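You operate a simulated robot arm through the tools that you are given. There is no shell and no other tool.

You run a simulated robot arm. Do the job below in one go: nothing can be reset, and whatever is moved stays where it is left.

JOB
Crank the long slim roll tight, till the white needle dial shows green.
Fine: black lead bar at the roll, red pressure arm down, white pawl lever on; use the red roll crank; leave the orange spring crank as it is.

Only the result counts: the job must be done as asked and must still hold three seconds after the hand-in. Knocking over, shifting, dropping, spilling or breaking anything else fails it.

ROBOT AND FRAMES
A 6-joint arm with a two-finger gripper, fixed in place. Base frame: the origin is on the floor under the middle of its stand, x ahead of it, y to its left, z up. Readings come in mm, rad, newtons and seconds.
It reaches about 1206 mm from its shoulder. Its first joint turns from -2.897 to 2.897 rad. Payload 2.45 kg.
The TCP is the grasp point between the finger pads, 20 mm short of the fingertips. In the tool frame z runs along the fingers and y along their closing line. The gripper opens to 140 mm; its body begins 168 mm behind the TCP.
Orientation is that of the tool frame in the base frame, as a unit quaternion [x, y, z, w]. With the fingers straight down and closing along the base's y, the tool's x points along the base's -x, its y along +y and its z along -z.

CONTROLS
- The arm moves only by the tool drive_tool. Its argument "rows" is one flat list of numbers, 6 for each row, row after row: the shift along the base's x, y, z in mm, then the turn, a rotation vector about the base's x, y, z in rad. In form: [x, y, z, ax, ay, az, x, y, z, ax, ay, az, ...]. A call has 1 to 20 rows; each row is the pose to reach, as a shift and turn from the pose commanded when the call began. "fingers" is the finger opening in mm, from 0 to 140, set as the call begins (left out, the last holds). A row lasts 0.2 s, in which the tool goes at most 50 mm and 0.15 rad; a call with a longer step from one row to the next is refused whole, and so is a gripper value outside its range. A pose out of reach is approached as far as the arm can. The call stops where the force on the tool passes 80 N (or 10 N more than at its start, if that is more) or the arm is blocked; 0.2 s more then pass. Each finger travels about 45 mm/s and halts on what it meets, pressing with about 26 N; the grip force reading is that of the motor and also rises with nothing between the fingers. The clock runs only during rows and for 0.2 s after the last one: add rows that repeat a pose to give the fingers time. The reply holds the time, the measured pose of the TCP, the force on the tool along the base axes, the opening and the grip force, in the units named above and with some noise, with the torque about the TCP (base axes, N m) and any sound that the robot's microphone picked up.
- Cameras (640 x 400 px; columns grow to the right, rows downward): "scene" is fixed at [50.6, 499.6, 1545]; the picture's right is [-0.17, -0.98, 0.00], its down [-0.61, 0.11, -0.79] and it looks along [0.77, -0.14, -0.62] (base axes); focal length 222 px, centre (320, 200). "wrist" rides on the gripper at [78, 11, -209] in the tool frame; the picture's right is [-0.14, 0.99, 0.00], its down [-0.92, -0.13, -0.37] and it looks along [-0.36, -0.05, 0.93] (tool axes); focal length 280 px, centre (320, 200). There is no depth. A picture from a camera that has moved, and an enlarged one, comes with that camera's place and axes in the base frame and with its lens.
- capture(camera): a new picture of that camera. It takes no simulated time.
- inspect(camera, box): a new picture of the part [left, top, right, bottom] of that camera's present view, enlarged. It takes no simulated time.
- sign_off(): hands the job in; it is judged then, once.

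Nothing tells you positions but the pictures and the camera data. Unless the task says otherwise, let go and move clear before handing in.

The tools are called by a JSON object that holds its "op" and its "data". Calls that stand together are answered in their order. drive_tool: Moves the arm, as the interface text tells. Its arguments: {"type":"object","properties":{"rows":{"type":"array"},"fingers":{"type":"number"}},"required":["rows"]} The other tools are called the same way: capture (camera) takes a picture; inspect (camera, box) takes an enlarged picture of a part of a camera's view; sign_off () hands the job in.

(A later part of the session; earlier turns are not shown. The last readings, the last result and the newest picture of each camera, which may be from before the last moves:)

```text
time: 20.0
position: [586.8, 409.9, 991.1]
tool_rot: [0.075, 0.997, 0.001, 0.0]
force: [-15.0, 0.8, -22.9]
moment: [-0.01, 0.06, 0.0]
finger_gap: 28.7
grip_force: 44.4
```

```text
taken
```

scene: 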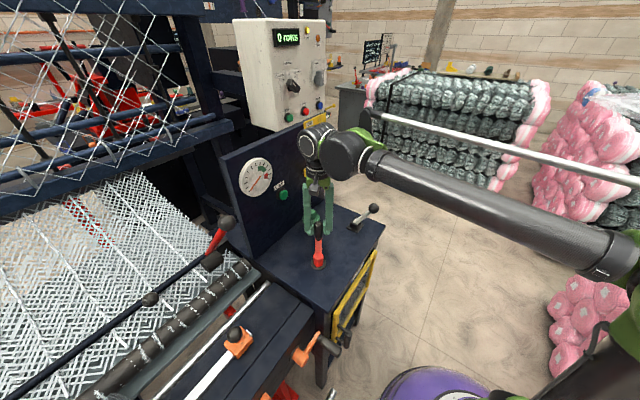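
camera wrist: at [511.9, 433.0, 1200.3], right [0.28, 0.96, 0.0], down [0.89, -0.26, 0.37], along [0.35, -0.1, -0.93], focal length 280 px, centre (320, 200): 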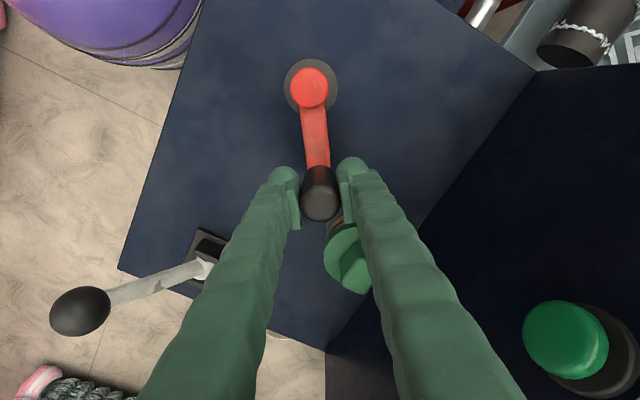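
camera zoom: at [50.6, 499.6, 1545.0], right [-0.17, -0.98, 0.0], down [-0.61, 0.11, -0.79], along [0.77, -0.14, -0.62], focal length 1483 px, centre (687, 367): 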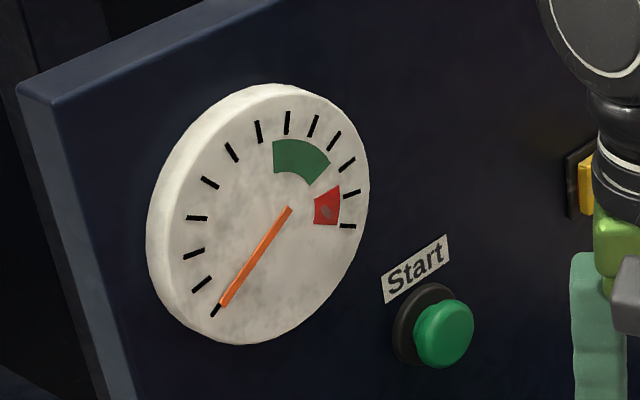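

Still free after about 1.4 rad counter-clockwise, with no needle change. I'll compare the roll's surface marks with before and look closely at the lead bar, pressure arm and pawl lever before cranking on.

{"op": "inspect", "data": {"camera": "scene", "box": [170, 230, 270, 310]}}

{"op": "inspect", "data": {"camera": "scene", "box": [40, 280, 240, 400]}}

{"op": "inspect", "data": {"camera": "scene", "box": [330, 190, 400, 250]}}

{"op": "inspect", "data": {"camera": "wrist", "box": [30, 200, 230, 350]}}

```text
5.00 times, centred on (220, 270) of scene
camera zoom: at [50.6, 499.6, 1545.0], right [-0.17, -0.98, 0.0], down [-0.61, 0.11, -0.79], along [0.77, -0.14, -0.62], focal length 1112 px, centre (820, -150)
```

zoom: 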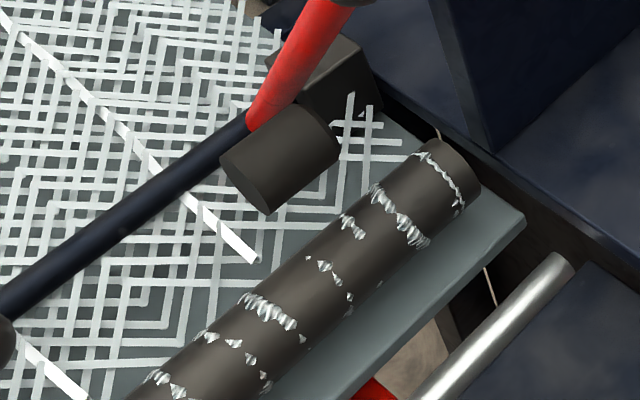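

```text
3.20 times, centred on (140, 340) of scene
camera zoom: at [50.6, 499.6, 1545.0], right [-0.17, -0.98, 0.0], down [-0.61, 0.11, -0.79], along [0.77, -0.14, -0.62], focal length 712 px, centre (896, -248)
```

zoom: 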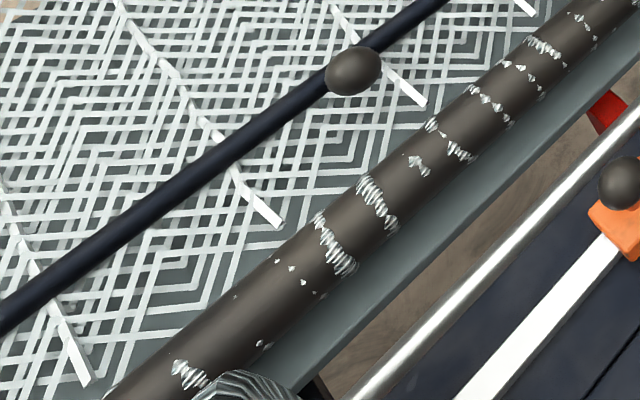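

```text
6.67 times, centred on (365, 220) of scene
camera zoom: at [50.6, 499.6, 1545.0], right [-0.17, -0.98, 0.0], down [-0.61, 0.11, -0.79], along [0.77, -0.14, -0.62], focal length 1483 px, centre (20, 67)
```

zoom: 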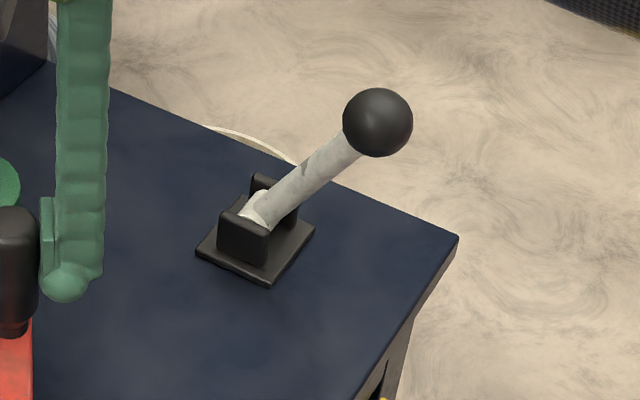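

```text
2.67 times, centred on (130, 275) of wrist
camera zoom: at [511.9, 433.0, 1200.3], right [0.28, 0.96, 0.0], down [0.89, -0.26, 0.37], along [0.35, -0.1, -0.93], focal length 748 px, centre (827, 0)
```

zoom: 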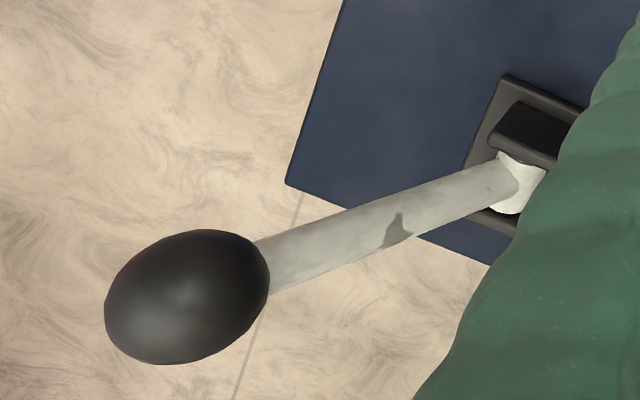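

The roll's marks haven't visibly moved and the pawl lever is unchanged, so the crank is either heavily geared or still taking up slack. I'll continue counter-clockwise in a moderate step, watching clearance to the back panel.

{"op": "drive_tool", "data": {"rows": [0.69, 11.13, -0.6, 0, 0, 0.14, 0.23, 22.2, -0.6, 0, 0, 0.28, -1.76, 33.1, -0.6, 0, 0, 0.42, -5.26, 43.62, -0.6, 0, 0, 0.56, -10.2, 53.54, -0.6, 0, 0, 0.7, -10.2, 53.54, -0.6, 0, 0, 0.7]}}

{"op": "inspect", "data": {"camera": "scene", "box": [200, 90, 400, 280]}}

{"op": "inspect", "data": {"camera": "wrist", "box": [220, 50, 420, 250]}}

```text
time: 21.4
position: [578.4, 464.5, 990.8]
tool_rot: [-0.27, 0.963, 0.001, 0.0]
force: [18.6, 9.3, 17.2]
moment: [0.17, -0.26, -0.02]
finger_gap: 28.5
grip_force: 45.0
```

```text
2.11 times, centred on (300, 185) of scene
camera zoom: at [50.6, 499.6, 1545.0], right [-0.17, -0.98, 0.0], down [-0.61, 0.11, -0.79], along [0.77, -0.14, -0.62], focal length 468 px, centre (362, 232)
```

zoom: 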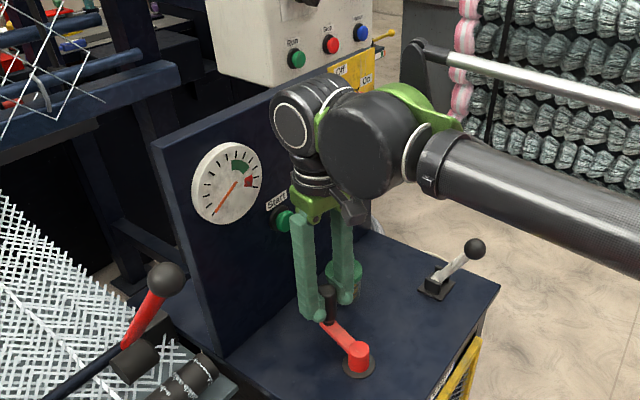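

```text
2.00 times, centred on (320, 150) of wrist
camera zoom: at [505.7, 432.2, 1200.2], right [-0.4, 0.92, 0.0], down [0.85, 0.37, 0.37], along [0.34, 0.15, -0.93], focal length 561 px, centre (320, 300)
```

zoom: 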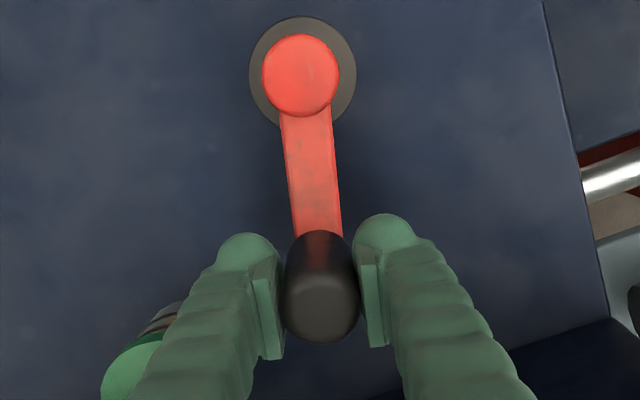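

The crank still follows freely, and the wrist is clear of the panel. I'll check the dial closely here.

{"op": "inspect", "data": {"camera": "scene", "box": [225, 145, 305, 205]}}

{"op": "inspect", "data": {"camera": "scene", "box": [170, 230, 270, 310]}}

```text
6.67 times, centred on (265, 175) of scene
camera zoom: at [50.6, 499.6, 1545.0], right [-0.17, -0.98, 0.0], down [-0.61, 0.11, -0.79], along [0.77, -0.14, -0.62], focal length 1483 px, centre (687, 367)
```

zoom: 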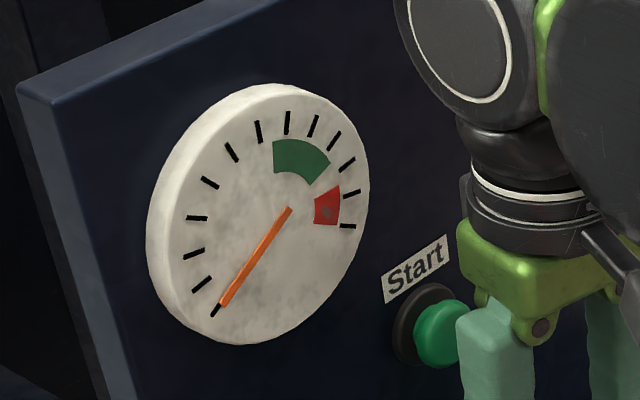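

```text
5.00 times, centred on (220, 270) of scene
camera zoom: at [50.6, 499.6, 1545.0], right [-0.17, -0.98, 0.0], down [-0.61, 0.11, -0.79], along [0.77, -0.14, -0.62], focal length 1112 px, centre (820, -150)
```

zoom: 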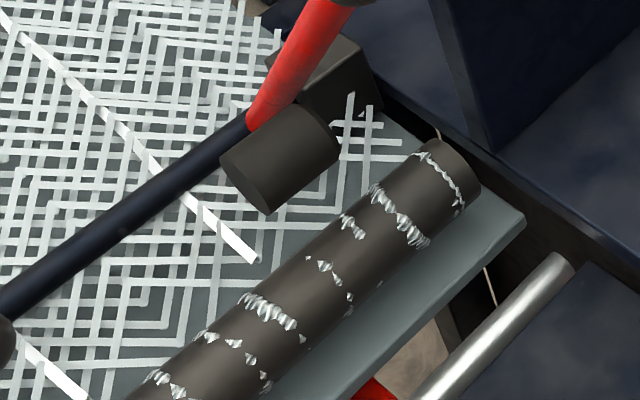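

The needle may have lifted by a hair, so I'll magnify the dial strongly.

{"op": "inspect", "data": {"camera": "scene", "box": [238, 155, 276, 200]}}

```text
8.89 times, centred on (257, 178) of scene
camera zoom: at [50.6, 499.6, 1545.0], right [-0.17, -0.98, 0.0], down [-0.61, 0.11, -0.79], along [0.77, -0.14, -0.62], focal length 1978 px, centre (880, 400)
```

zoom: 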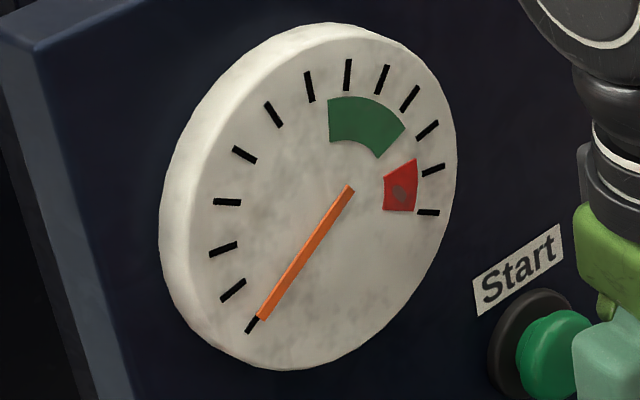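

The needle still sits on the first tick. I now have a reference view: 13 ticks, green around ticks 7–9½, red above that. I'll continue counter-clockwise another 1.4 rad with the refined hub at (509.1, 425.6).

{"op": "drive_tool", "data": {"rows": [-5.7, 9.54, 0.4, 0, 0, 0.14, -13.13, 17.83, 0.4, 0, 0, 0.28, -21.64, 24.99, 0.4, 0, 0, 0.42, -31.07, 30.9, 0.4, 0, 0, 0.56, -41.24, 35.44, 0.4, 0, 0, 0.7, -51.93, 38.51, 0.4, 0, 0, 0.84, -62.95, 40.06, 0.4, 0, 0, 0.98, -74.08, 40.06, 0.4, 0, 0, 1.12, -85.1, 38.5, 0.4, 0, 0, 1.26, -95.8, 35.43, 0.4, 0, 0, 1.4, -95.8, 35.43, 0.4, 0, 0, 1.4]}}

{"op": "inspect", "data": {"camera": "scene", "box": [238, 155, 276, 200]}}

{"op": "inspect", "data": {"camera": "scene", "box": [200, 90, 400, 280]}}

{"op": "inspect", "data": {"camera": "wrist", "box": [220, 50, 420, 250]}}

```text
time: 23.8
position: [481.1, 498.2, 992.2]
tool_rot: [0.828, -0.56, 0.0, 0.001]
force: [-2.7, 3.8, 9.8]
moment: [-0.03, 0.03, -0.01]
finger_gap: 29.0
grip_force: 45.0
```

```text
8.89 times, centred on (257, 178) of scene
camera zoom: at [50.6, 499.6, 1545.0], right [-0.17, -0.98, 0.0], down [-0.61, 0.11, -0.79], along [0.77, -0.14, -0.62], focal length 1978 px, centre (880, 400)
```

zoom: 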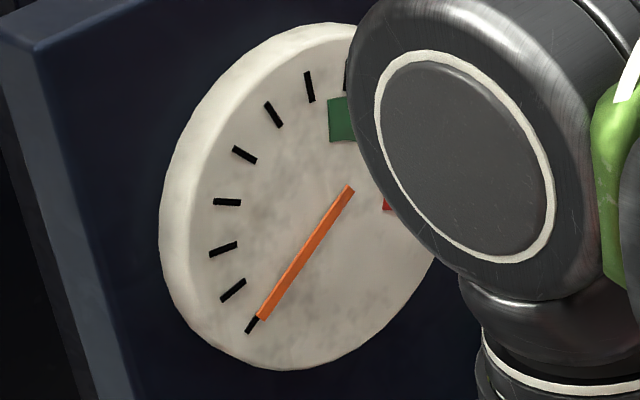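

```text
2.11 times, centred on (300, 185) of scene
camera zoom: at [50.6, 499.6, 1545.0], right [-0.17, -0.98, 0.0], down [-0.61, 0.11, -0.79], along [0.77, -0.14, -0.62], focal length 468 px, centre (362, 232)
```

zoom: 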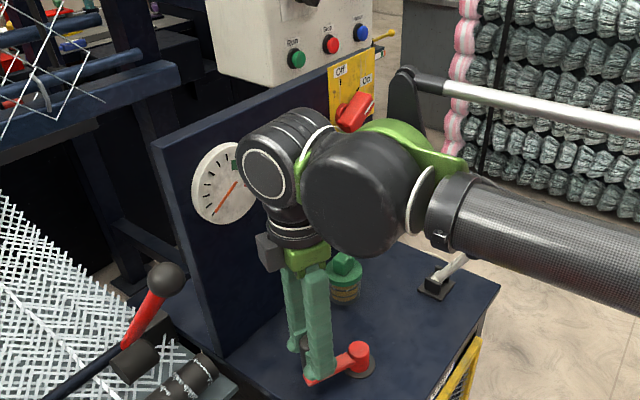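

```text
2.00 times, centred on (320, 150) of wrist
camera zoom: at [499.6, 422.0, 1199.8], right [-0.97, -0.24, 0.0], down [-0.22, 0.9, 0.37], along [-0.09, 0.36, -0.93], focal length 561 px, centre (320, 300)
```

zoom: 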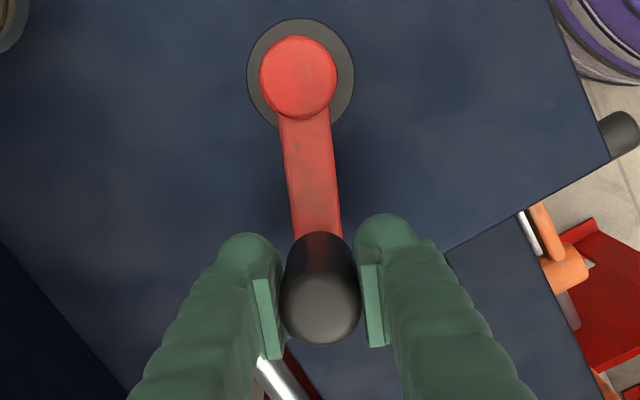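

The handle is at the far-left side now (about 3.4 rad counter-clockwise in total), still free with no tension. To crank full turns without running into the yaw limit, I'll release, set a fixed tool yaw with the camera facing away from the panel, and regrip.

{"op": "drive_tool", "data": {"rows": [0, 0, 0, 0, 0, 0, 0, 0, 0, 0, 0, 0, 0, 0, 0, 0, 0, -0.138, 0, 0, 0, 0, 0, -0.276, 0, 0, 0, 0, 0, -0.414, 0, 0, 0, 0, 0, -0.552, 0, 0, 0, 0, 0, -0.69, 0, 0, 0, 0, 0, -0.828, 0, 0, 0, 0, 0, -0.966, 0, 0, 0, 0, 0, -1.104, 0, 0, 0, 0, 0, -1.242, 0, 0, 0, 0, 0, -1.242], "fingers": 64}}

{"op": "inspect", "data": {"camera": "wrist", "box": [220, 50, 420, 250]}}

{"op": "inspect", "data": {"camera": "scene", "box": [238, 155, 276, 200]}}

```text
time: 26.4
position: [480.7, 499.8, 991.3]
tool_rot: [-0.346, 0.938, 0.001, 0.0]
force: [0.1, -1.1, -0.8]
moment: [0.05, 0.0, 0.0]
finger_gap: 64.2
grip_force: 0.2
```

```text
2.00 times, centred on (320, 150) of wrist
camera zoom: at [414.9, 457.3, 1200.0], right [-0.54, 0.84, 0.0], down [0.78, 0.5, 0.37], along [0.31, 0.2, -0.93], focal length 561 px, centre (320, 300)
```

zoom: 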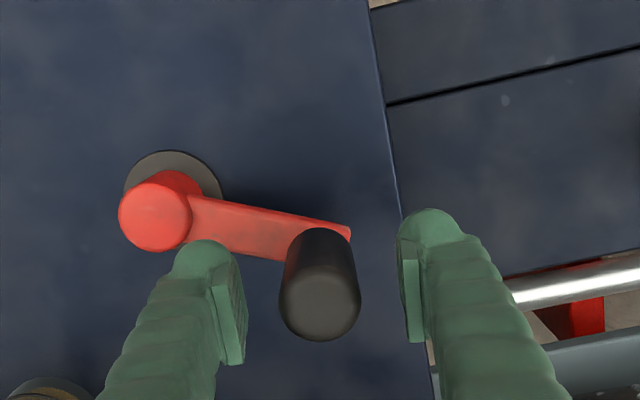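

```text
8.89 times, centred on (257, 178) of scene
camera zoom: at [50.6, 499.6, 1545.0], right [-0.17, -0.98, 0.0], down [-0.61, 0.11, -0.79], along [0.77, -0.14, -0.62], focal length 1978 px, centre (880, 400)
```

zoom: 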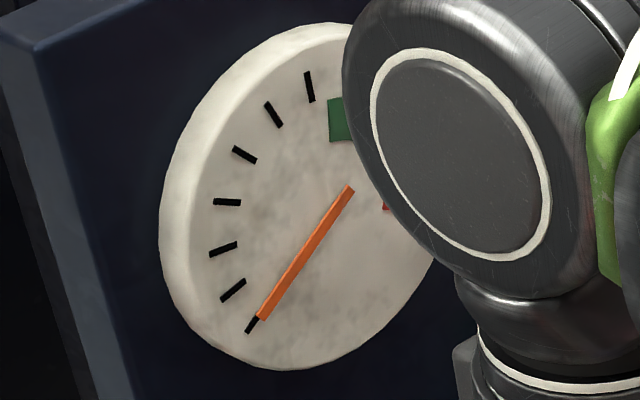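

The crank stays put when released. I'll close on the handle again with this orientation.

{"op": "drive_tool", "data": {"rows": [0, 0, 0, 0, 0, 0, 0, 0, 0, 0, 0, 0, 0, 0, 0, 0, 0, 0, 0, 0, 0, 0, 0, 0, 0, 0, 0, 0, 0, 0], "fingers": 0}}

{"op": "inspect", "data": {"camera": "wrist", "box": [220, 50, 420, 250]}}

```text
time: 27.6
position: [482.2, 500.5, 990.7]
tool_rot: [-0.346, 0.938, 0.0, 0.0]
force: [-0.2, 0.4, -0.3]
moment: [0.0, 0.05, -0.01]
finger_gap: 29.6
grip_force: 44.4
```

```text
2.00 times, centred on (320, 150) of wrist
camera zoom: at [414.9, 457.2, 1199.9], right [-0.54, 0.84, 0.0], down [0.78, 0.5, 0.37], along [0.31, 0.2, -0.93], focal length 561 px, centre (320, 300)
```

zoom: 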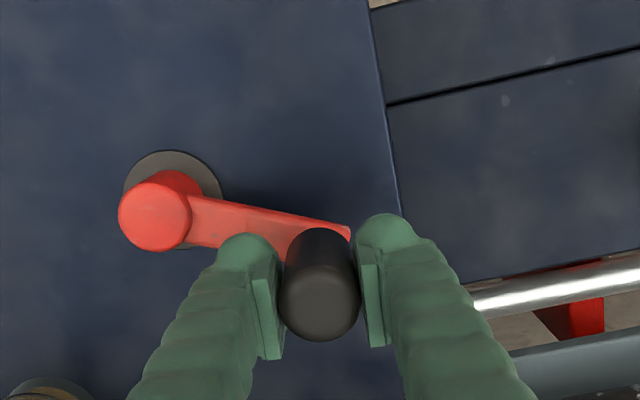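

Grip is good. I'll move the handle on along its circle with the tool orientation fixed, letting the round handle turn in the pads, first by 1.0 rad counter-clockwise.

{"op": "drive_tool", "data": {"rows": [-14.3, -6.91, 0, 0, 0, 0, -26.93, -16.53, 0, 0, 0, 0, -37.41, -28.46, 0, 0, 0, 0, -45.31, -42.24, 0, 0, 0, 0, -50.31, -57.31, 0, 0, 0, 0, -50.31, -57.31, 0, 0, 0, 0]}}

{"op": "inspect", "data": {"camera": "wrist", "box": [220, 50, 420, 250]}}

{"op": "inspect", "data": {"camera": "scene", "box": [200, 90, 400, 280]}}

{"op": "inspect", "data": {"camera": "scene", "box": [170, 230, 270, 310]}}

```text
time: 29.0
position: [430.7, 441.1, 990.2]
tool_rot: [-0.347, 0.938, 0.001, -0.001]
force: [4.6, -0.1, -19.0]
moment: [0.05, -0.2, -0.02]
finger_gap: 29.4
grip_force: 45.2
```

```text
2.00 times, centred on (320, 150) of wrist
camera zoom: at [365.1, 399.1, 1200.0], right [-0.54, 0.84, 0.0], down [0.78, 0.5, 0.37], along [0.31, 0.2, -0.93], focal length 561 px, centre (320, 300)
```

zoom: 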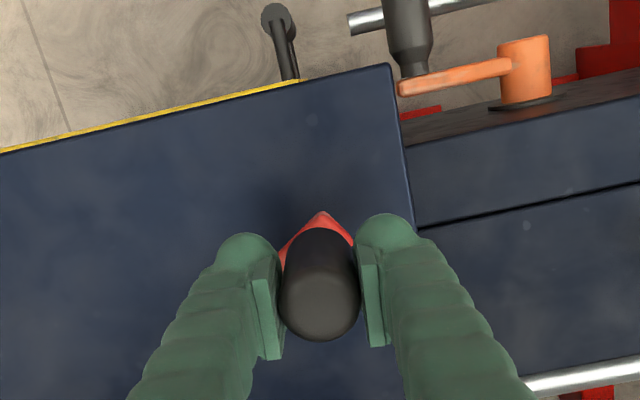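

```text
2.11 times, centred on (300, 185) of scene
camera zoom: at [50.6, 499.6, 1545.0], right [-0.17, -0.98, 0.0], down [-0.61, 0.11, -0.79], along [0.77, -0.14, -0.62], focal length 468 px, centre (362, 232)
```

zoom: 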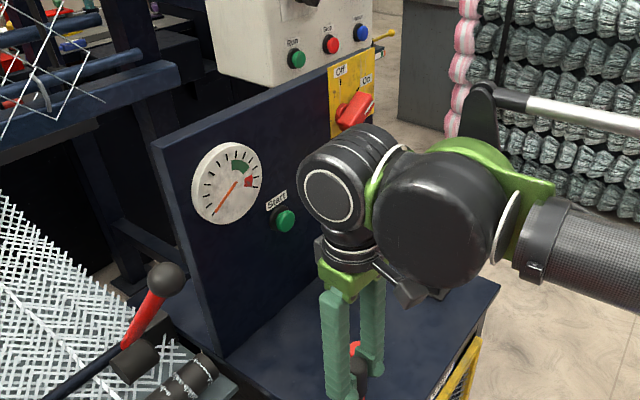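

```text
5.00 times, centred on (220, 270) of scene
camera zoom: at [50.6, 499.6, 1545.0], right [-0.17, -0.98, 0.0], down [-0.61, 0.11, -0.79], along [0.77, -0.14, -0.62], focal length 1112 px, centre (820, -150)
```

zoom: 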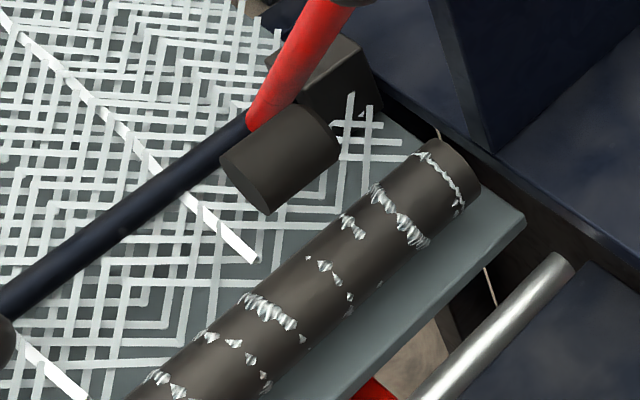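

The fixed-orientation stroke works: the handle turned freely and the grip held. I'll continue counter-clockwise another 3 rad and watch for any resistance or needle movement.

{"op": "drive_tool", "data": {"rows": [-1.89, -19.74, -0.4, 0, 0, 0, 1.16, -39.33, -0.4, 0, 0, 0, 8.96, -57.56, -0.4, 0, 0, 0, 21.03, -73.3, -0.4, 0, 0, 0, 36.62, -85.55, -0.4, 0, 0, 0, 54.75, -93.57, -0.4, 0, 0, 0, 74.31, -96.86, -0.4, 0, 0, 0, 94.07, -95.2, -0.4, 0, 0, 0, 112.81, -88.71, -0.4, 0, 0, 0, 129.36, -77.78, -0.4, 0, 0, 0, 142.69, -63.1, -0.4, 0, 0, 0, 151.97, -45.58, -0.4, 0, 0, 0, 151.97, -45.58, -0.4, 0, 0, 0]}}

{"op": "inspect", "data": {"camera": "wrist", "box": [220, 50, 420, 250]}}

{"op": "inspect", "data": {"camera": "scene", "box": [238, 155, 276, 200]}}

{"op": "capture", "data": {"camera": "scene"}}

```text
time: 31.8
position: [583.2, 394.1, 991.7]
tool_rot: [-0.346, 0.938, 0.0, 0.0]
force: [18.0, -7.0, 26.0]
moment: [-0.11, -0.26, 0.03]
finger_gap: 29.3
grip_force: 45.2
```

```text
2.00 times, centred on (320, 150) of wrist
camera zoom: at [516.7, 351.6, 1200.0], right [-0.54, 0.84, 0.0], down [0.78, 0.5, 0.37], along [0.31, 0.2, -0.93], focal length 561 px, centre (320, 300)
```

zoom: 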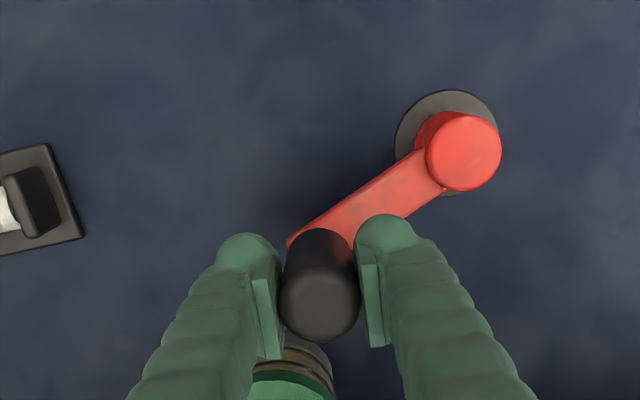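

```text
8.89 times, centred on (257, 178) of scene
camera zoom: at [50.6, 499.6, 1545.0], right [-0.17, -0.98, 0.0], down [-0.61, 0.11, -0.79], along [0.77, -0.14, -0.62], focal length 1978 px, centre (880, 400)
```

zoom: 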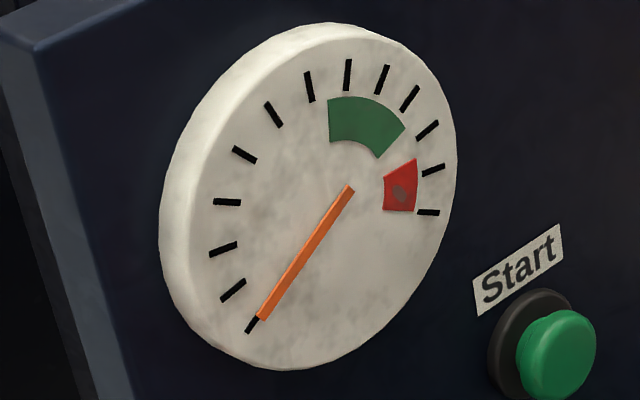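

```text
taken
```

scene: 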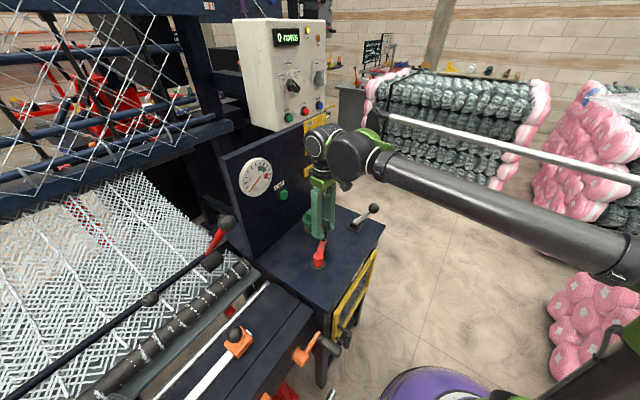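

After about 1.2 counter-clockwise turns the needle has not moved at all, so that direction has no effect. I'll now crank clockwise with the same fixed orientation, 3 rad first, then check the dial.

{"op": "drive_tool", "data": {"rows": [-8.79, -17.8, 0.6, 0, 0, 0, -22.2, -32.54, 0.6, 0, 0, 0, -38.84, -43.5, 0.6, 0, 0, 0, -57.68, -50.0, 0.6, 0, 0, 0, -77.54, -51.64, 0.6, 0, 0, 0, -97.19, -48.32, 0.6, 0, 0, 0, -115.4, -40.24, 0.6, 0, 0, 0, -131.05, -27.91, 0.6, 0, 0, 0, -143.16, -12.08, 0.6, 0, 0, 0, -150.98, 6.25, 0.6, 0, 0, 0, -154.02, 25.94, 0.6, 0, 0, 0, -152.1, 45.77, 0.6, 0, 0, 0, -152.1, 45.77, 0.6, 0, 0, 0]}}

{"op": "inspect", "data": {"camera": "wrist", "box": [220, 50, 420, 250]}}

{"op": "inspect", "data": {"camera": "scene", "box": [238, 155, 276, 200]}}

{"op": "inspect", "data": {"camera": "scene", "box": [170, 230, 270, 310]}}

```text
time: 34.6
position: [430.7, 442.5, 991.6]
tool_rot: [-0.346, 0.938, 0.0, -0.001]
force: [0.0, -1.0, -32.5]
moment: [-0.03, 0.01, 0.01]
finger_gap: 29.3
grip_force: 45.1
```

```text
2.00 times, centred on (320, 150) of wrist
camera zoom: at [364.8, 399.5, 1200.3], right [-0.54, 0.84, 0.0], down [0.78, 0.5, 0.37], along [0.31, 0.2, -0.93], focal length 561 px, centre (320, 300)
```

zoom: 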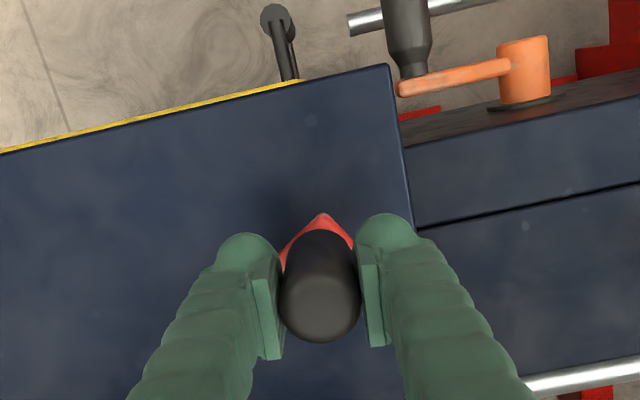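

```text
8.89 times, centred on (257, 178) of scene
camera zoom: at [50.6, 499.6, 1545.0], right [-0.17, -0.98, 0.0], down [-0.61, 0.11, -0.79], along [0.77, -0.14, -0.62], focal length 1978 px, centre (880, 400)
```

zoom: 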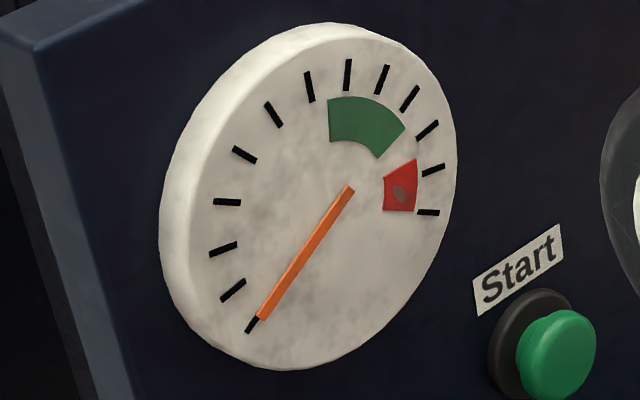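

```text
5.00 times, centred on (220, 270) of scene
camera zoom: at [50.6, 499.6, 1545.0], right [-0.17, -0.98, 0.0], down [-0.61, 0.11, -0.79], along [0.77, -0.14, -0.62], focal length 1112 px, centre (820, -150)
```

zoom: 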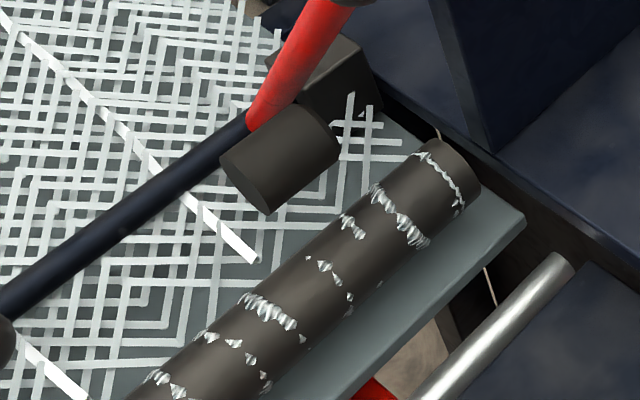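

No needle change yet. Clockwise may first have to undo the counter-clockwise turns, so I'll continue clockwise another 3 rad, easing the vertical strain by 0.8 mm.

{"op": "drive_tool", "data": {"rows": [6.78, 18.73, -0.7, 0, 0, 0, 17.97, 35.19, -0.7, 0, 0, 0, 32.9, 48.38, -0.7, 0, 0, 0, 50.62, 57.46, -0.7, 0, 0, 0, 70.04, 61.88, -0.7, 0, 0, 0, 89.95, 61.35, -0.7, 0, 0, 0, 109.1, 55.92, -0.7, 0, 0, 0, 126.32, 45.91, -0.7, 0, 0, 0, 140.53, 31.96, -0.7, 0, 0, 0, 150.84, 14.92, -0.7, 0, 0, 0, 156.62, -4.14, -0.7, 0, 0, 0, 157.5, -24.03, -0.7, 0, 0, 0, 157.5, -24.03, -0.7, 0, 0, 0]}}

{"op": "inspect", "data": {"camera": "wrist", "box": [220, 50, 420, 250]}}

{"op": "inspect", "data": {"camera": "scene", "box": [238, 155, 276, 200]}}

```text
time: 37.4
position: [588.3, 417.1, 991.0]
tool_rot: [-0.346, 0.938, -0.001, -0.001]
force: [2.9, -2.0, 0.4]
moment: [-0.04, -0.07, -0.02]
finger_gap: 28.9
grip_force: 45.1
```

```text
2.00 times, centred on (320, 150) of wrist
camera zoom: at [522.4, 374.5, 1199.4], right [-0.54, 0.84, 0.0], down [0.78, 0.5, 0.37], along [0.31, 0.2, -0.93], focal length 561 px, centre (320, 300)
```

zoom: 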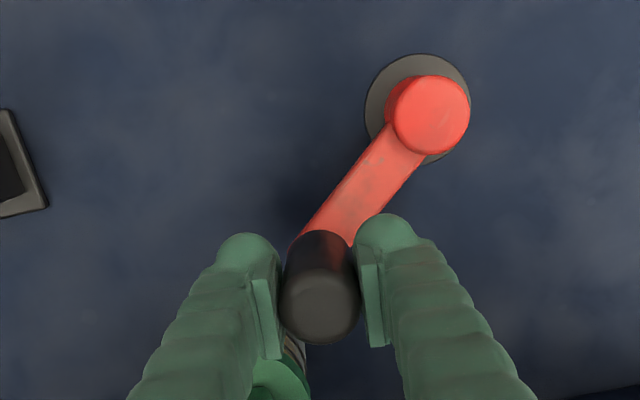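

```text
8.89 times, centred on (257, 178) of scene
camera zoom: at [50.6, 499.6, 1545.0], right [-0.17, -0.98, 0.0], down [-0.61, 0.11, -0.79], along [0.77, -0.14, -0.62], focal length 1978 px, centre (880, 400)
```

zoom: 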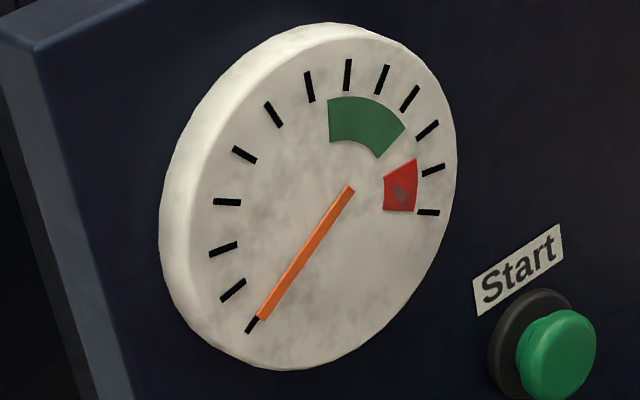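

The force is near zero and there's still no needle movement; net rotation is about +1.4 rad from the start. I'll continue clockwise another 3 rad to pass the original position.

{"op": "drive_tool", "data": {"rows": [-4.06, -19.49, 0, 0, 0, 0, -12.81, -37.38, 0, 0, 0, 0, -25.72, -52.54, 0, 0, 0, 0, -41.98, -64.04, 0, 0, 0, 0, -60.57, -71.16, 0, 0, 0, 0, -80.35, -73.45, 0, 0, 0, 0, -100.09, -70.79, 0, 0, 0, 0, -118.55, -63.32, 0, 0, 0, 0, -134.58, -51.51, 0, 0, 0, 0, -147.2, -36.11, 0, 0, 0, 0, -155.62, -18.06, 0, 0, 0, 0, -159.31, 1.5, 0, 0, 0, 0, -159.31, 1.5, 0, 0, 0, 0]}}

{"op": "inspect", "data": {"camera": "wrist", "box": [220, 50, 420, 250]}}

{"op": "inspect", "data": {"camera": "scene", "box": [238, 155, 276, 200]}}

{"op": "inspect", "data": {"camera": "scene", "box": [170, 230, 270, 310]}}

```text
time: 39.6
position: [451.7, 370.2, 990.6]
tool_rot: [-0.342, 0.94, -0.007, 0.002]
force: [36.4, -59.6, -1.8]
moment: [-0.7, -0.12, 0.0]
finger_gap: 29.1
grip_force: 44.7
stopped in row 11: the force on the tool passed its limit at 94 N (the readings are from after the stop); the commanded pose is now the measured one
```

```text
2.00 times, centred on (320, 150) of wrist
camera zoom: at [382.9, 329.7, 1199.2], right [-0.53, 0.85, -0.02], down [0.78, 0.5, 0.37], along [0.32, 0.18, -0.93], focal length 561 px, centre (320, 300)
```

zoom: 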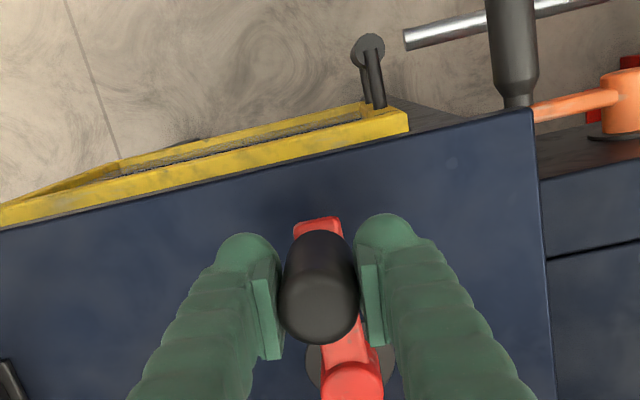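

```text
8.89 times, centred on (257, 178) of scene
camera zoom: at [50.6, 499.6, 1545.0], right [-0.17, -0.98, 0.0], down [-0.61, 0.11, -0.79], along [0.77, -0.14, -0.62], focal length 1978 px, centre (880, 400)
```

zoom: 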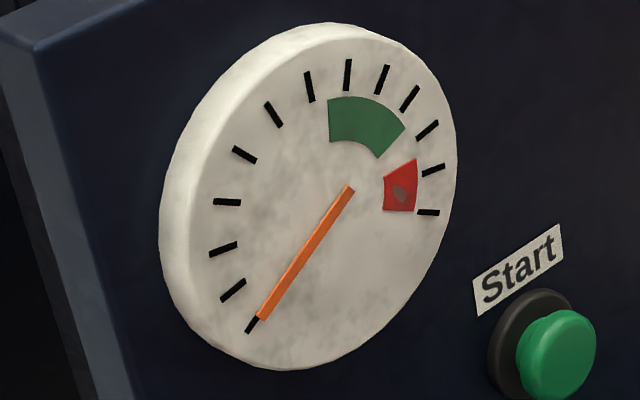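

```text
5.00 times, centred on (220, 270) of scene
camera zoom: at [50.6, 499.6, 1545.0], right [-0.17, -0.98, 0.0], down [-0.61, 0.11, -0.79], along [0.77, -0.14, -0.62], focal length 1112 px, centre (820, -150)
```

zoom: 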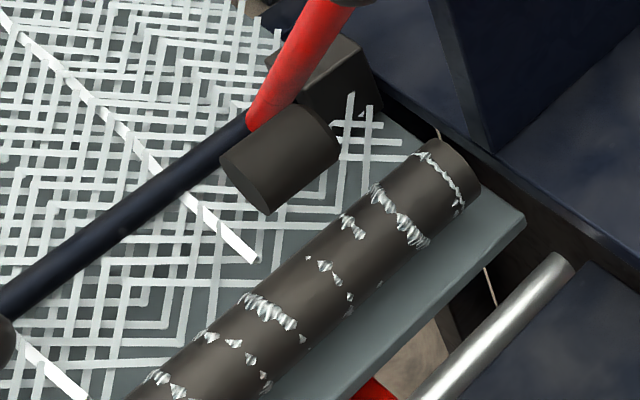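

The crank hit a firm stop clockwise (about 0.85 rad past its starting angle, 94 N) with the needle still at zero. That means counter-clockwise is the winding direction, with more slack to take up. I'll run one full counter-clockwise turn through the range already known to be free.

{"op": "drive_tool", "data": {"rows": [19.94, -15.09, 0, 0.012, 0.009, 0.008, 43.56, -23.28, 0, 0.012, 0.009, 0.008, 68.56, -23.76, 0, 0.012, 0.009, 0.008, 92.49, -16.5, 0, 0.012, 0.009, 0.008, 113.0, -2.2, 0, 0.012, 0.009, 0.008, 128.09, 17.74, 0, 0.012, 0.009, 0.008, 136.28, 41.36, 0, 0.012, 0.009, 0.008, 136.76, 66.36, 0, 0.012, 0.009, 0.008, 129.5, 90.29, 0, 0.012, 0.009, 0.008, 115.2, 110.8, 0, 0.012, 0.009, 0.008, 95.26, 125.89, 0, 0.012, 0.009, 0.008, 71.64, 134.08, 0, 0.012, 0.009, 0.008, 46.64, 134.56, 0, 0.012, 0.009, 0.008, 22.71, 127.3, 0, 0.012, 0.009, 0.008, 2.2, 113.0, 0, 0.012, 0.009, 0.008, -12.89, 93.06, 0, 0.012, 0.009, 0.008, -21.08, 69.44, 0, 0.012, 0.009, 0.008, -21.56, 44.44, 0, 0.012, 0.009, 0.008, -14.3, 20.51, 0, 0.012, 0.009, 0.008, 0, 0, 0, 0.012, 0.009, 0.008]}}

{"op": "inspect", "data": {"camera": "wrist", "box": [220, 50, 420, 250]}}

{"op": "inspect", "data": {"camera": "scene", "box": [238, 155, 276, 200]}}

{"op": "inspect", "data": {"camera": "scene", "box": [40, 200, 300, 400]}}

```text
time: 41.0
position: [577.6, 382.5, 989.6]
tool_rot: [-0.346, 0.938, -0.001, 0.004]
force: [48.3, -29.5, 4.1]
moment: [0.01, -1.09, 0.12]
finger_gap: 28.7
grip_force: 45.1
stopped in row 6: the force on the tool passed its limit at 81 N (the readings are from after the stop); the commanded pose is now the measured one
```

```text
2.00 times, centred on (320, 150) of wrist
camera zoom: at [509.1, 339.7, 1197.9], right [-0.54, 0.84, -0.01], down [0.78, 0.5, 0.37], along [0.32, 0.2, -0.93], focal length 561 px, centre (320, 300)
```

zoom: 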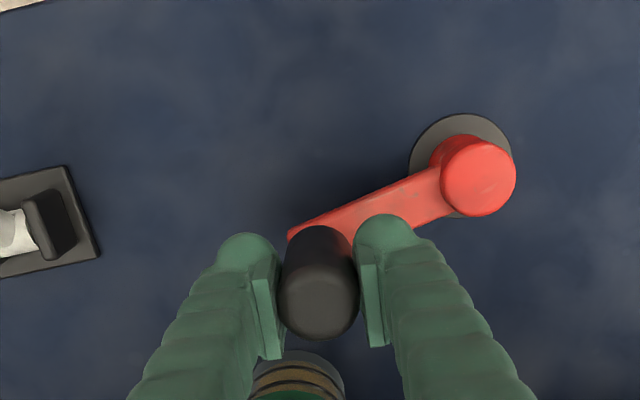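

```text
8.89 times, centred on (257, 178) of scene
camera zoom: at [50.6, 499.6, 1545.0], right [-0.17, -0.98, 0.0], down [-0.61, 0.11, -0.79], along [0.77, -0.14, -0.62], focal length 1978 px, centre (880, 400)
```

zoom: 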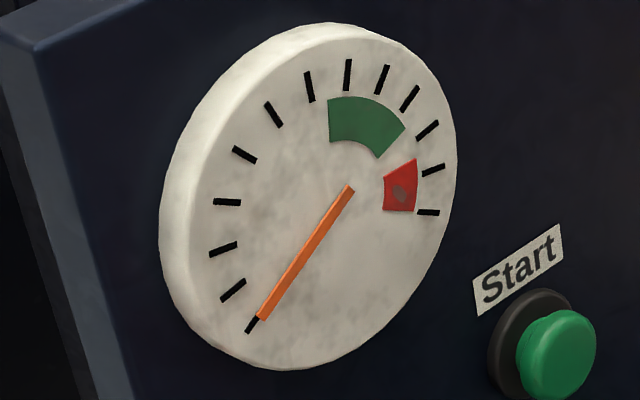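

```text
2.00 times, centred on (170, 300) of scene
camera zoom: at [50.6, 499.6, 1545.0], right [-0.17, -0.98, 0.0], down [-0.61, 0.11, -0.79], along [0.77, -0.14, -0.62], focal length 445 px, centre (620, 0)
```

zoom: 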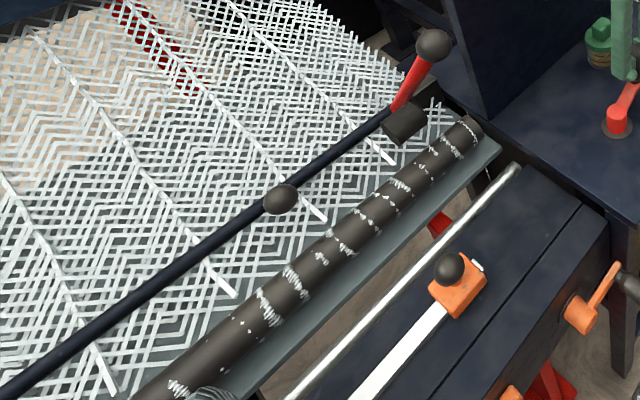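

That stop was a sideways strain in the grip, with almost all the force radial and none tangential, so it isn't a resistance in the crank. I'll release the handle here, check where it sits, and regrip centred.

{"op": "drive_tool", "data": {"rows": [0, 0, 0, 0, 0, 0, 0, 0, 0, 0, 0, 0, 0, 0, 0, 0, 0, 0], "fingers": 60}}

{"op": "inspect", "data": {"camera": "wrist", "box": [220, 50, 420, 250]}}

{"op": "inspect", "data": {"camera": "scene", "box": [290, 190, 390, 280]}}

```text
time: 41.8
position: [572.9, 384.1, 989.1]
tool_rot: [-0.347, 0.938, 0.0, 0.001]
force: [-0.3, 0.7, -0.1]
moment: [-0.03, -0.02, 0.0]
finger_gap: 60.2
grip_force: 0.1
```

```text
2.00 times, centred on (320, 150) of wrist
camera zoom: at [506.3, 341.3, 1198.5], right [-0.54, 0.84, 0.0], down [0.78, 0.5, 0.37], along [0.31, 0.2, -0.93], focal length 561 px, centre (320, 300)
```

zoom: 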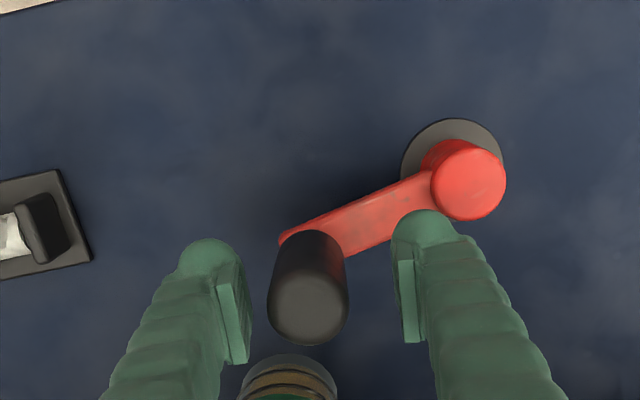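

```text
4.44 times, centred on (340, 235) of scene
camera zoom: at [50.6, 499.6, 1545.0], right [-0.17, -0.98, 0.0], down [-0.61, 0.11, -0.79], along [0.77, -0.14, -0.62], focal length 989 px, centre (231, 44)
```

zoom: 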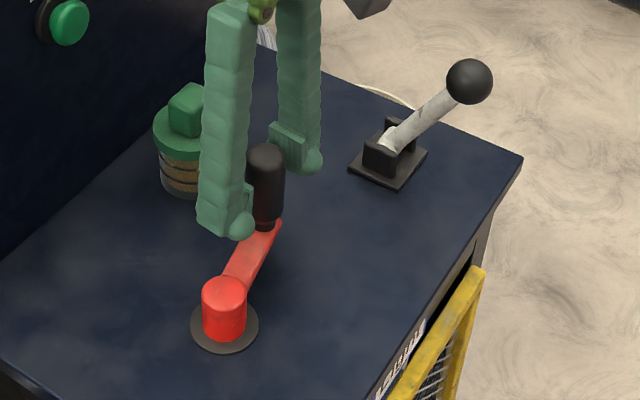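

The tool had drifted about 4 mm inside the crank circle after the earlier stop; the handle is at about (575.2, 380.5). I'll recentre by (2.3, −3.6) mm and close again.

{"op": "drive_tool", "data": {"rows": [2.3, -3.6, 1, 0, 0, 0, 2.3, -3.6, 1, 0, 0, 0]}}

{"op": "drive_tool", "data": {"rows": [0, 0, 0, 0, 0, 0, 0, 0, 0, 0, 0, 0, 0, 0, 0, 0, 0, 0, 0, 0, 0, 0, 0, 0], "fingers": 0}}

{"op": "inspect", "data": {"camera": "wrist", "box": [220, 50, 420, 250]}}

```text
time: 42.4
position: [576.2, 380.8, 989.9]
tool_rot: [-0.347, 0.938, 0.0, 0.003]
force: [0.5, 0.8, -0.3]
moment: [0.0, -0.01, -0.01]
finger_gap: 60.3
grip_force: 0.0
```

```text
time: 43.4
position: [576.5, 380.5, 989.8]
tool_rot: [-0.348, 0.938, 0.0, 0.002]
force: [2.6, -2.3, -0.6]
moment: [-0.02, -0.05, -0.02]
finger_gap: 29.3
grip_force: 44.2
```

```text
2.00 times, centred on (320, 150) of wrist
camera zoom: at [508.4, 337.4, 1199.4], right [-0.54, 0.84, 0.0], down [0.78, 0.5, 0.37], along [0.31, 0.2, -0.93], focal length 561 px, centre (320, 300)
```

zoom: 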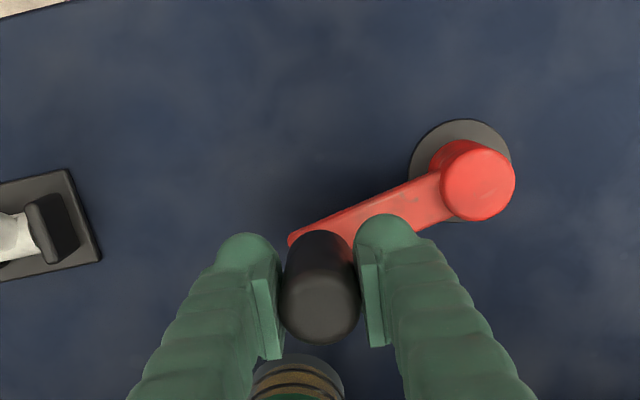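

Recentred with small residual forces. I'll now make a full counter-clockwise turn, all within the range already known to be free, then read force and dial.

{"op": "drive_tool", "data": {"rows": [10.57, 22.65, 0, 0, 0, 0, 13.63, 47.45, 0, 0, 0, 0, 8.87, 71.98, 0, 0, 0, 0, -3.23, 93.85, 0, 0, 0, 0, -21.5, 110.9, 0, 0, 0, 0, -44.14, 121.47, 0, 0, 0, 0, -68.95, 124.53, 0, 0, 0, 0, -93.48, 119.78, 0, 0, 0, 0, -115.35, 107.67, 0, 0, 0, 0, -132.4, 89.4, 0, 0, 0, 0, -142.97, 66.76, 0, 0, 0, 0, -146.03, 41.95, 0, 0, 0, 0, -141.28, 17.42, 0, 0, 0, 0, -129.17, -4.45, 0, 0, 0, 0, -110.9, -21.5, 0, 0, 0, 0, -88.26, -32.07, 0, 0, 0, 0, -63.45, -35.13, 0, 0, 0, 0, -38.92, -30.38, 0, 0, 0, 0, -17.05, -18.27, 0, 0, 0, 0, 0, 0, 0, 0, 0, 0]}}

{"op": "inspect", "data": {"camera": "wrist", "box": [220, 50, 420, 250]}}

{"op": "inspect", "data": {"camera": "scene", "box": [238, 155, 276, 200]}}

```text
time: 47.6
position: [576.3, 381.2, 991.3]
tool_rot: [-0.347, 0.938, 0.0, 0.002]
force: [16.8, -8.2, 22.9]
moment: [-0.3, 0.08, 0.02]
finger_gap: 28.6
grip_force: 44.9
```

```text
2.00 times, centred on (320, 150) of wrist
camera zoom: at [509.4, 338.1, 1199.8], right [-0.54, 0.84, 0.0], down [0.78, 0.5, 0.37], along [0.31, 0.2, -0.93], focal length 561 px, centre (320, 300)
```

zoom: 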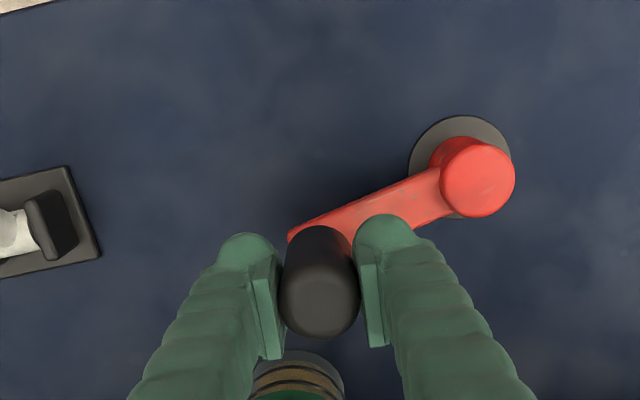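

```text
8.89 times, centred on (257, 178) of scene
camera zoom: at [50.6, 499.6, 1545.0], right [-0.17, -0.98, 0.0], down [-0.61, 0.11, -0.79], along [0.77, -0.14, -0.62], focal length 1978 px, centre (880, 400)
```

zoom: 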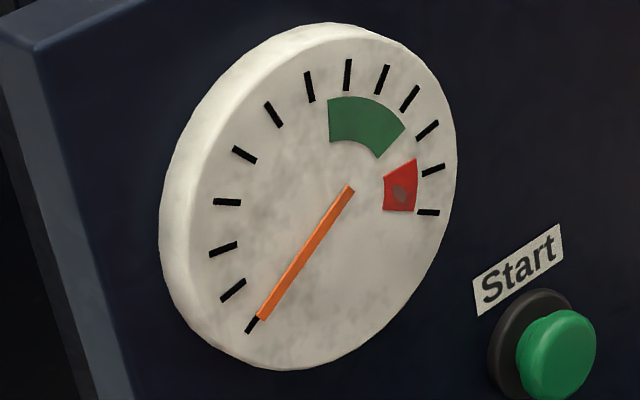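

A full turn completed smoothly, still no tension. I'll go half a turn into new ground counter-clockwise and check again.

{"op": "drive_tool", "data": {"rows": [11.07, 22.35, 0.3, 0, 0, 0, 14.13, 47.15, 0.3, 0, 0, 0, 9.37, 71.68, 0.3, 0, 0, 0, -2.73, 93.55, 0.3, 0, 0, 0, -21.0, 110.6, 0.3, 0, 0, 0, -43.64, 121.17, 0.3, 0, 0, 0, -68.45, 124.23, 0.3, 0, 0, 0, -92.98, 119.48, 0.3, 0, 0, 0, -114.85, 107.37, 0.3, 0, 0, 0, -131.9, 89.1, 0.3, 0, 0, 0]}}

{"op": "inspect", "data": {"camera": "scene", "box": [238, 155, 276, 200]}}

{"op": "inspect", "data": {"camera": "scene", "box": [40, 200, 300, 400]}}

```text
time: 49.8
position: [442.2, 467.6, 988.3]
tool_rot: [-0.347, 0.938, -0.001, 0.002]
force: [-14.1, 6.4, 17.3]
moment: [-0.08, 0.39, -0.05]
finger_gap: 28.6
grip_force: 45.0
```

```text
8.89 times, centred on (257, 178) of scene
camera zoom: at [50.6, 499.6, 1545.0], right [-0.17, -0.98, 0.0], down [-0.61, 0.11, -0.79], along [0.77, -0.14, -0.62], focal length 1978 px, centre (880, 400)
```

zoom: 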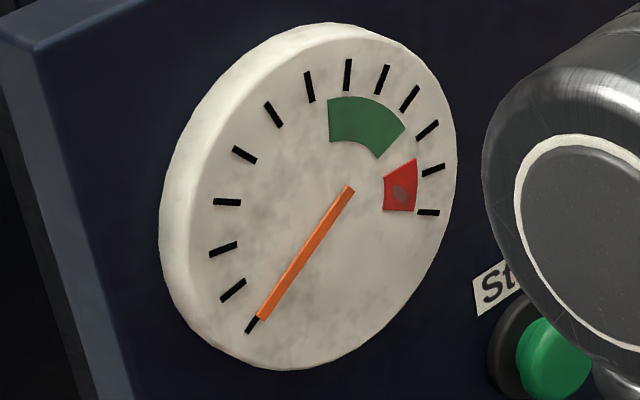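

```text
2.00 times, centred on (170, 300) of scene
camera zoom: at [50.6, 499.6, 1545.0], right [-0.17, -0.98, 0.0], down [-0.61, 0.11, -0.79], along [0.77, -0.14, -0.62], focal length 445 px, centre (620, 0)
```

zoom: 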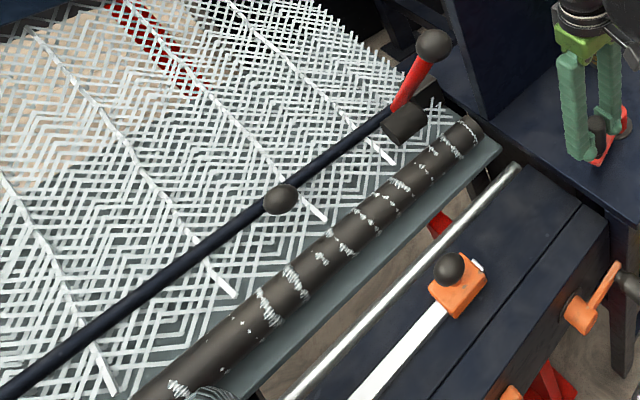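

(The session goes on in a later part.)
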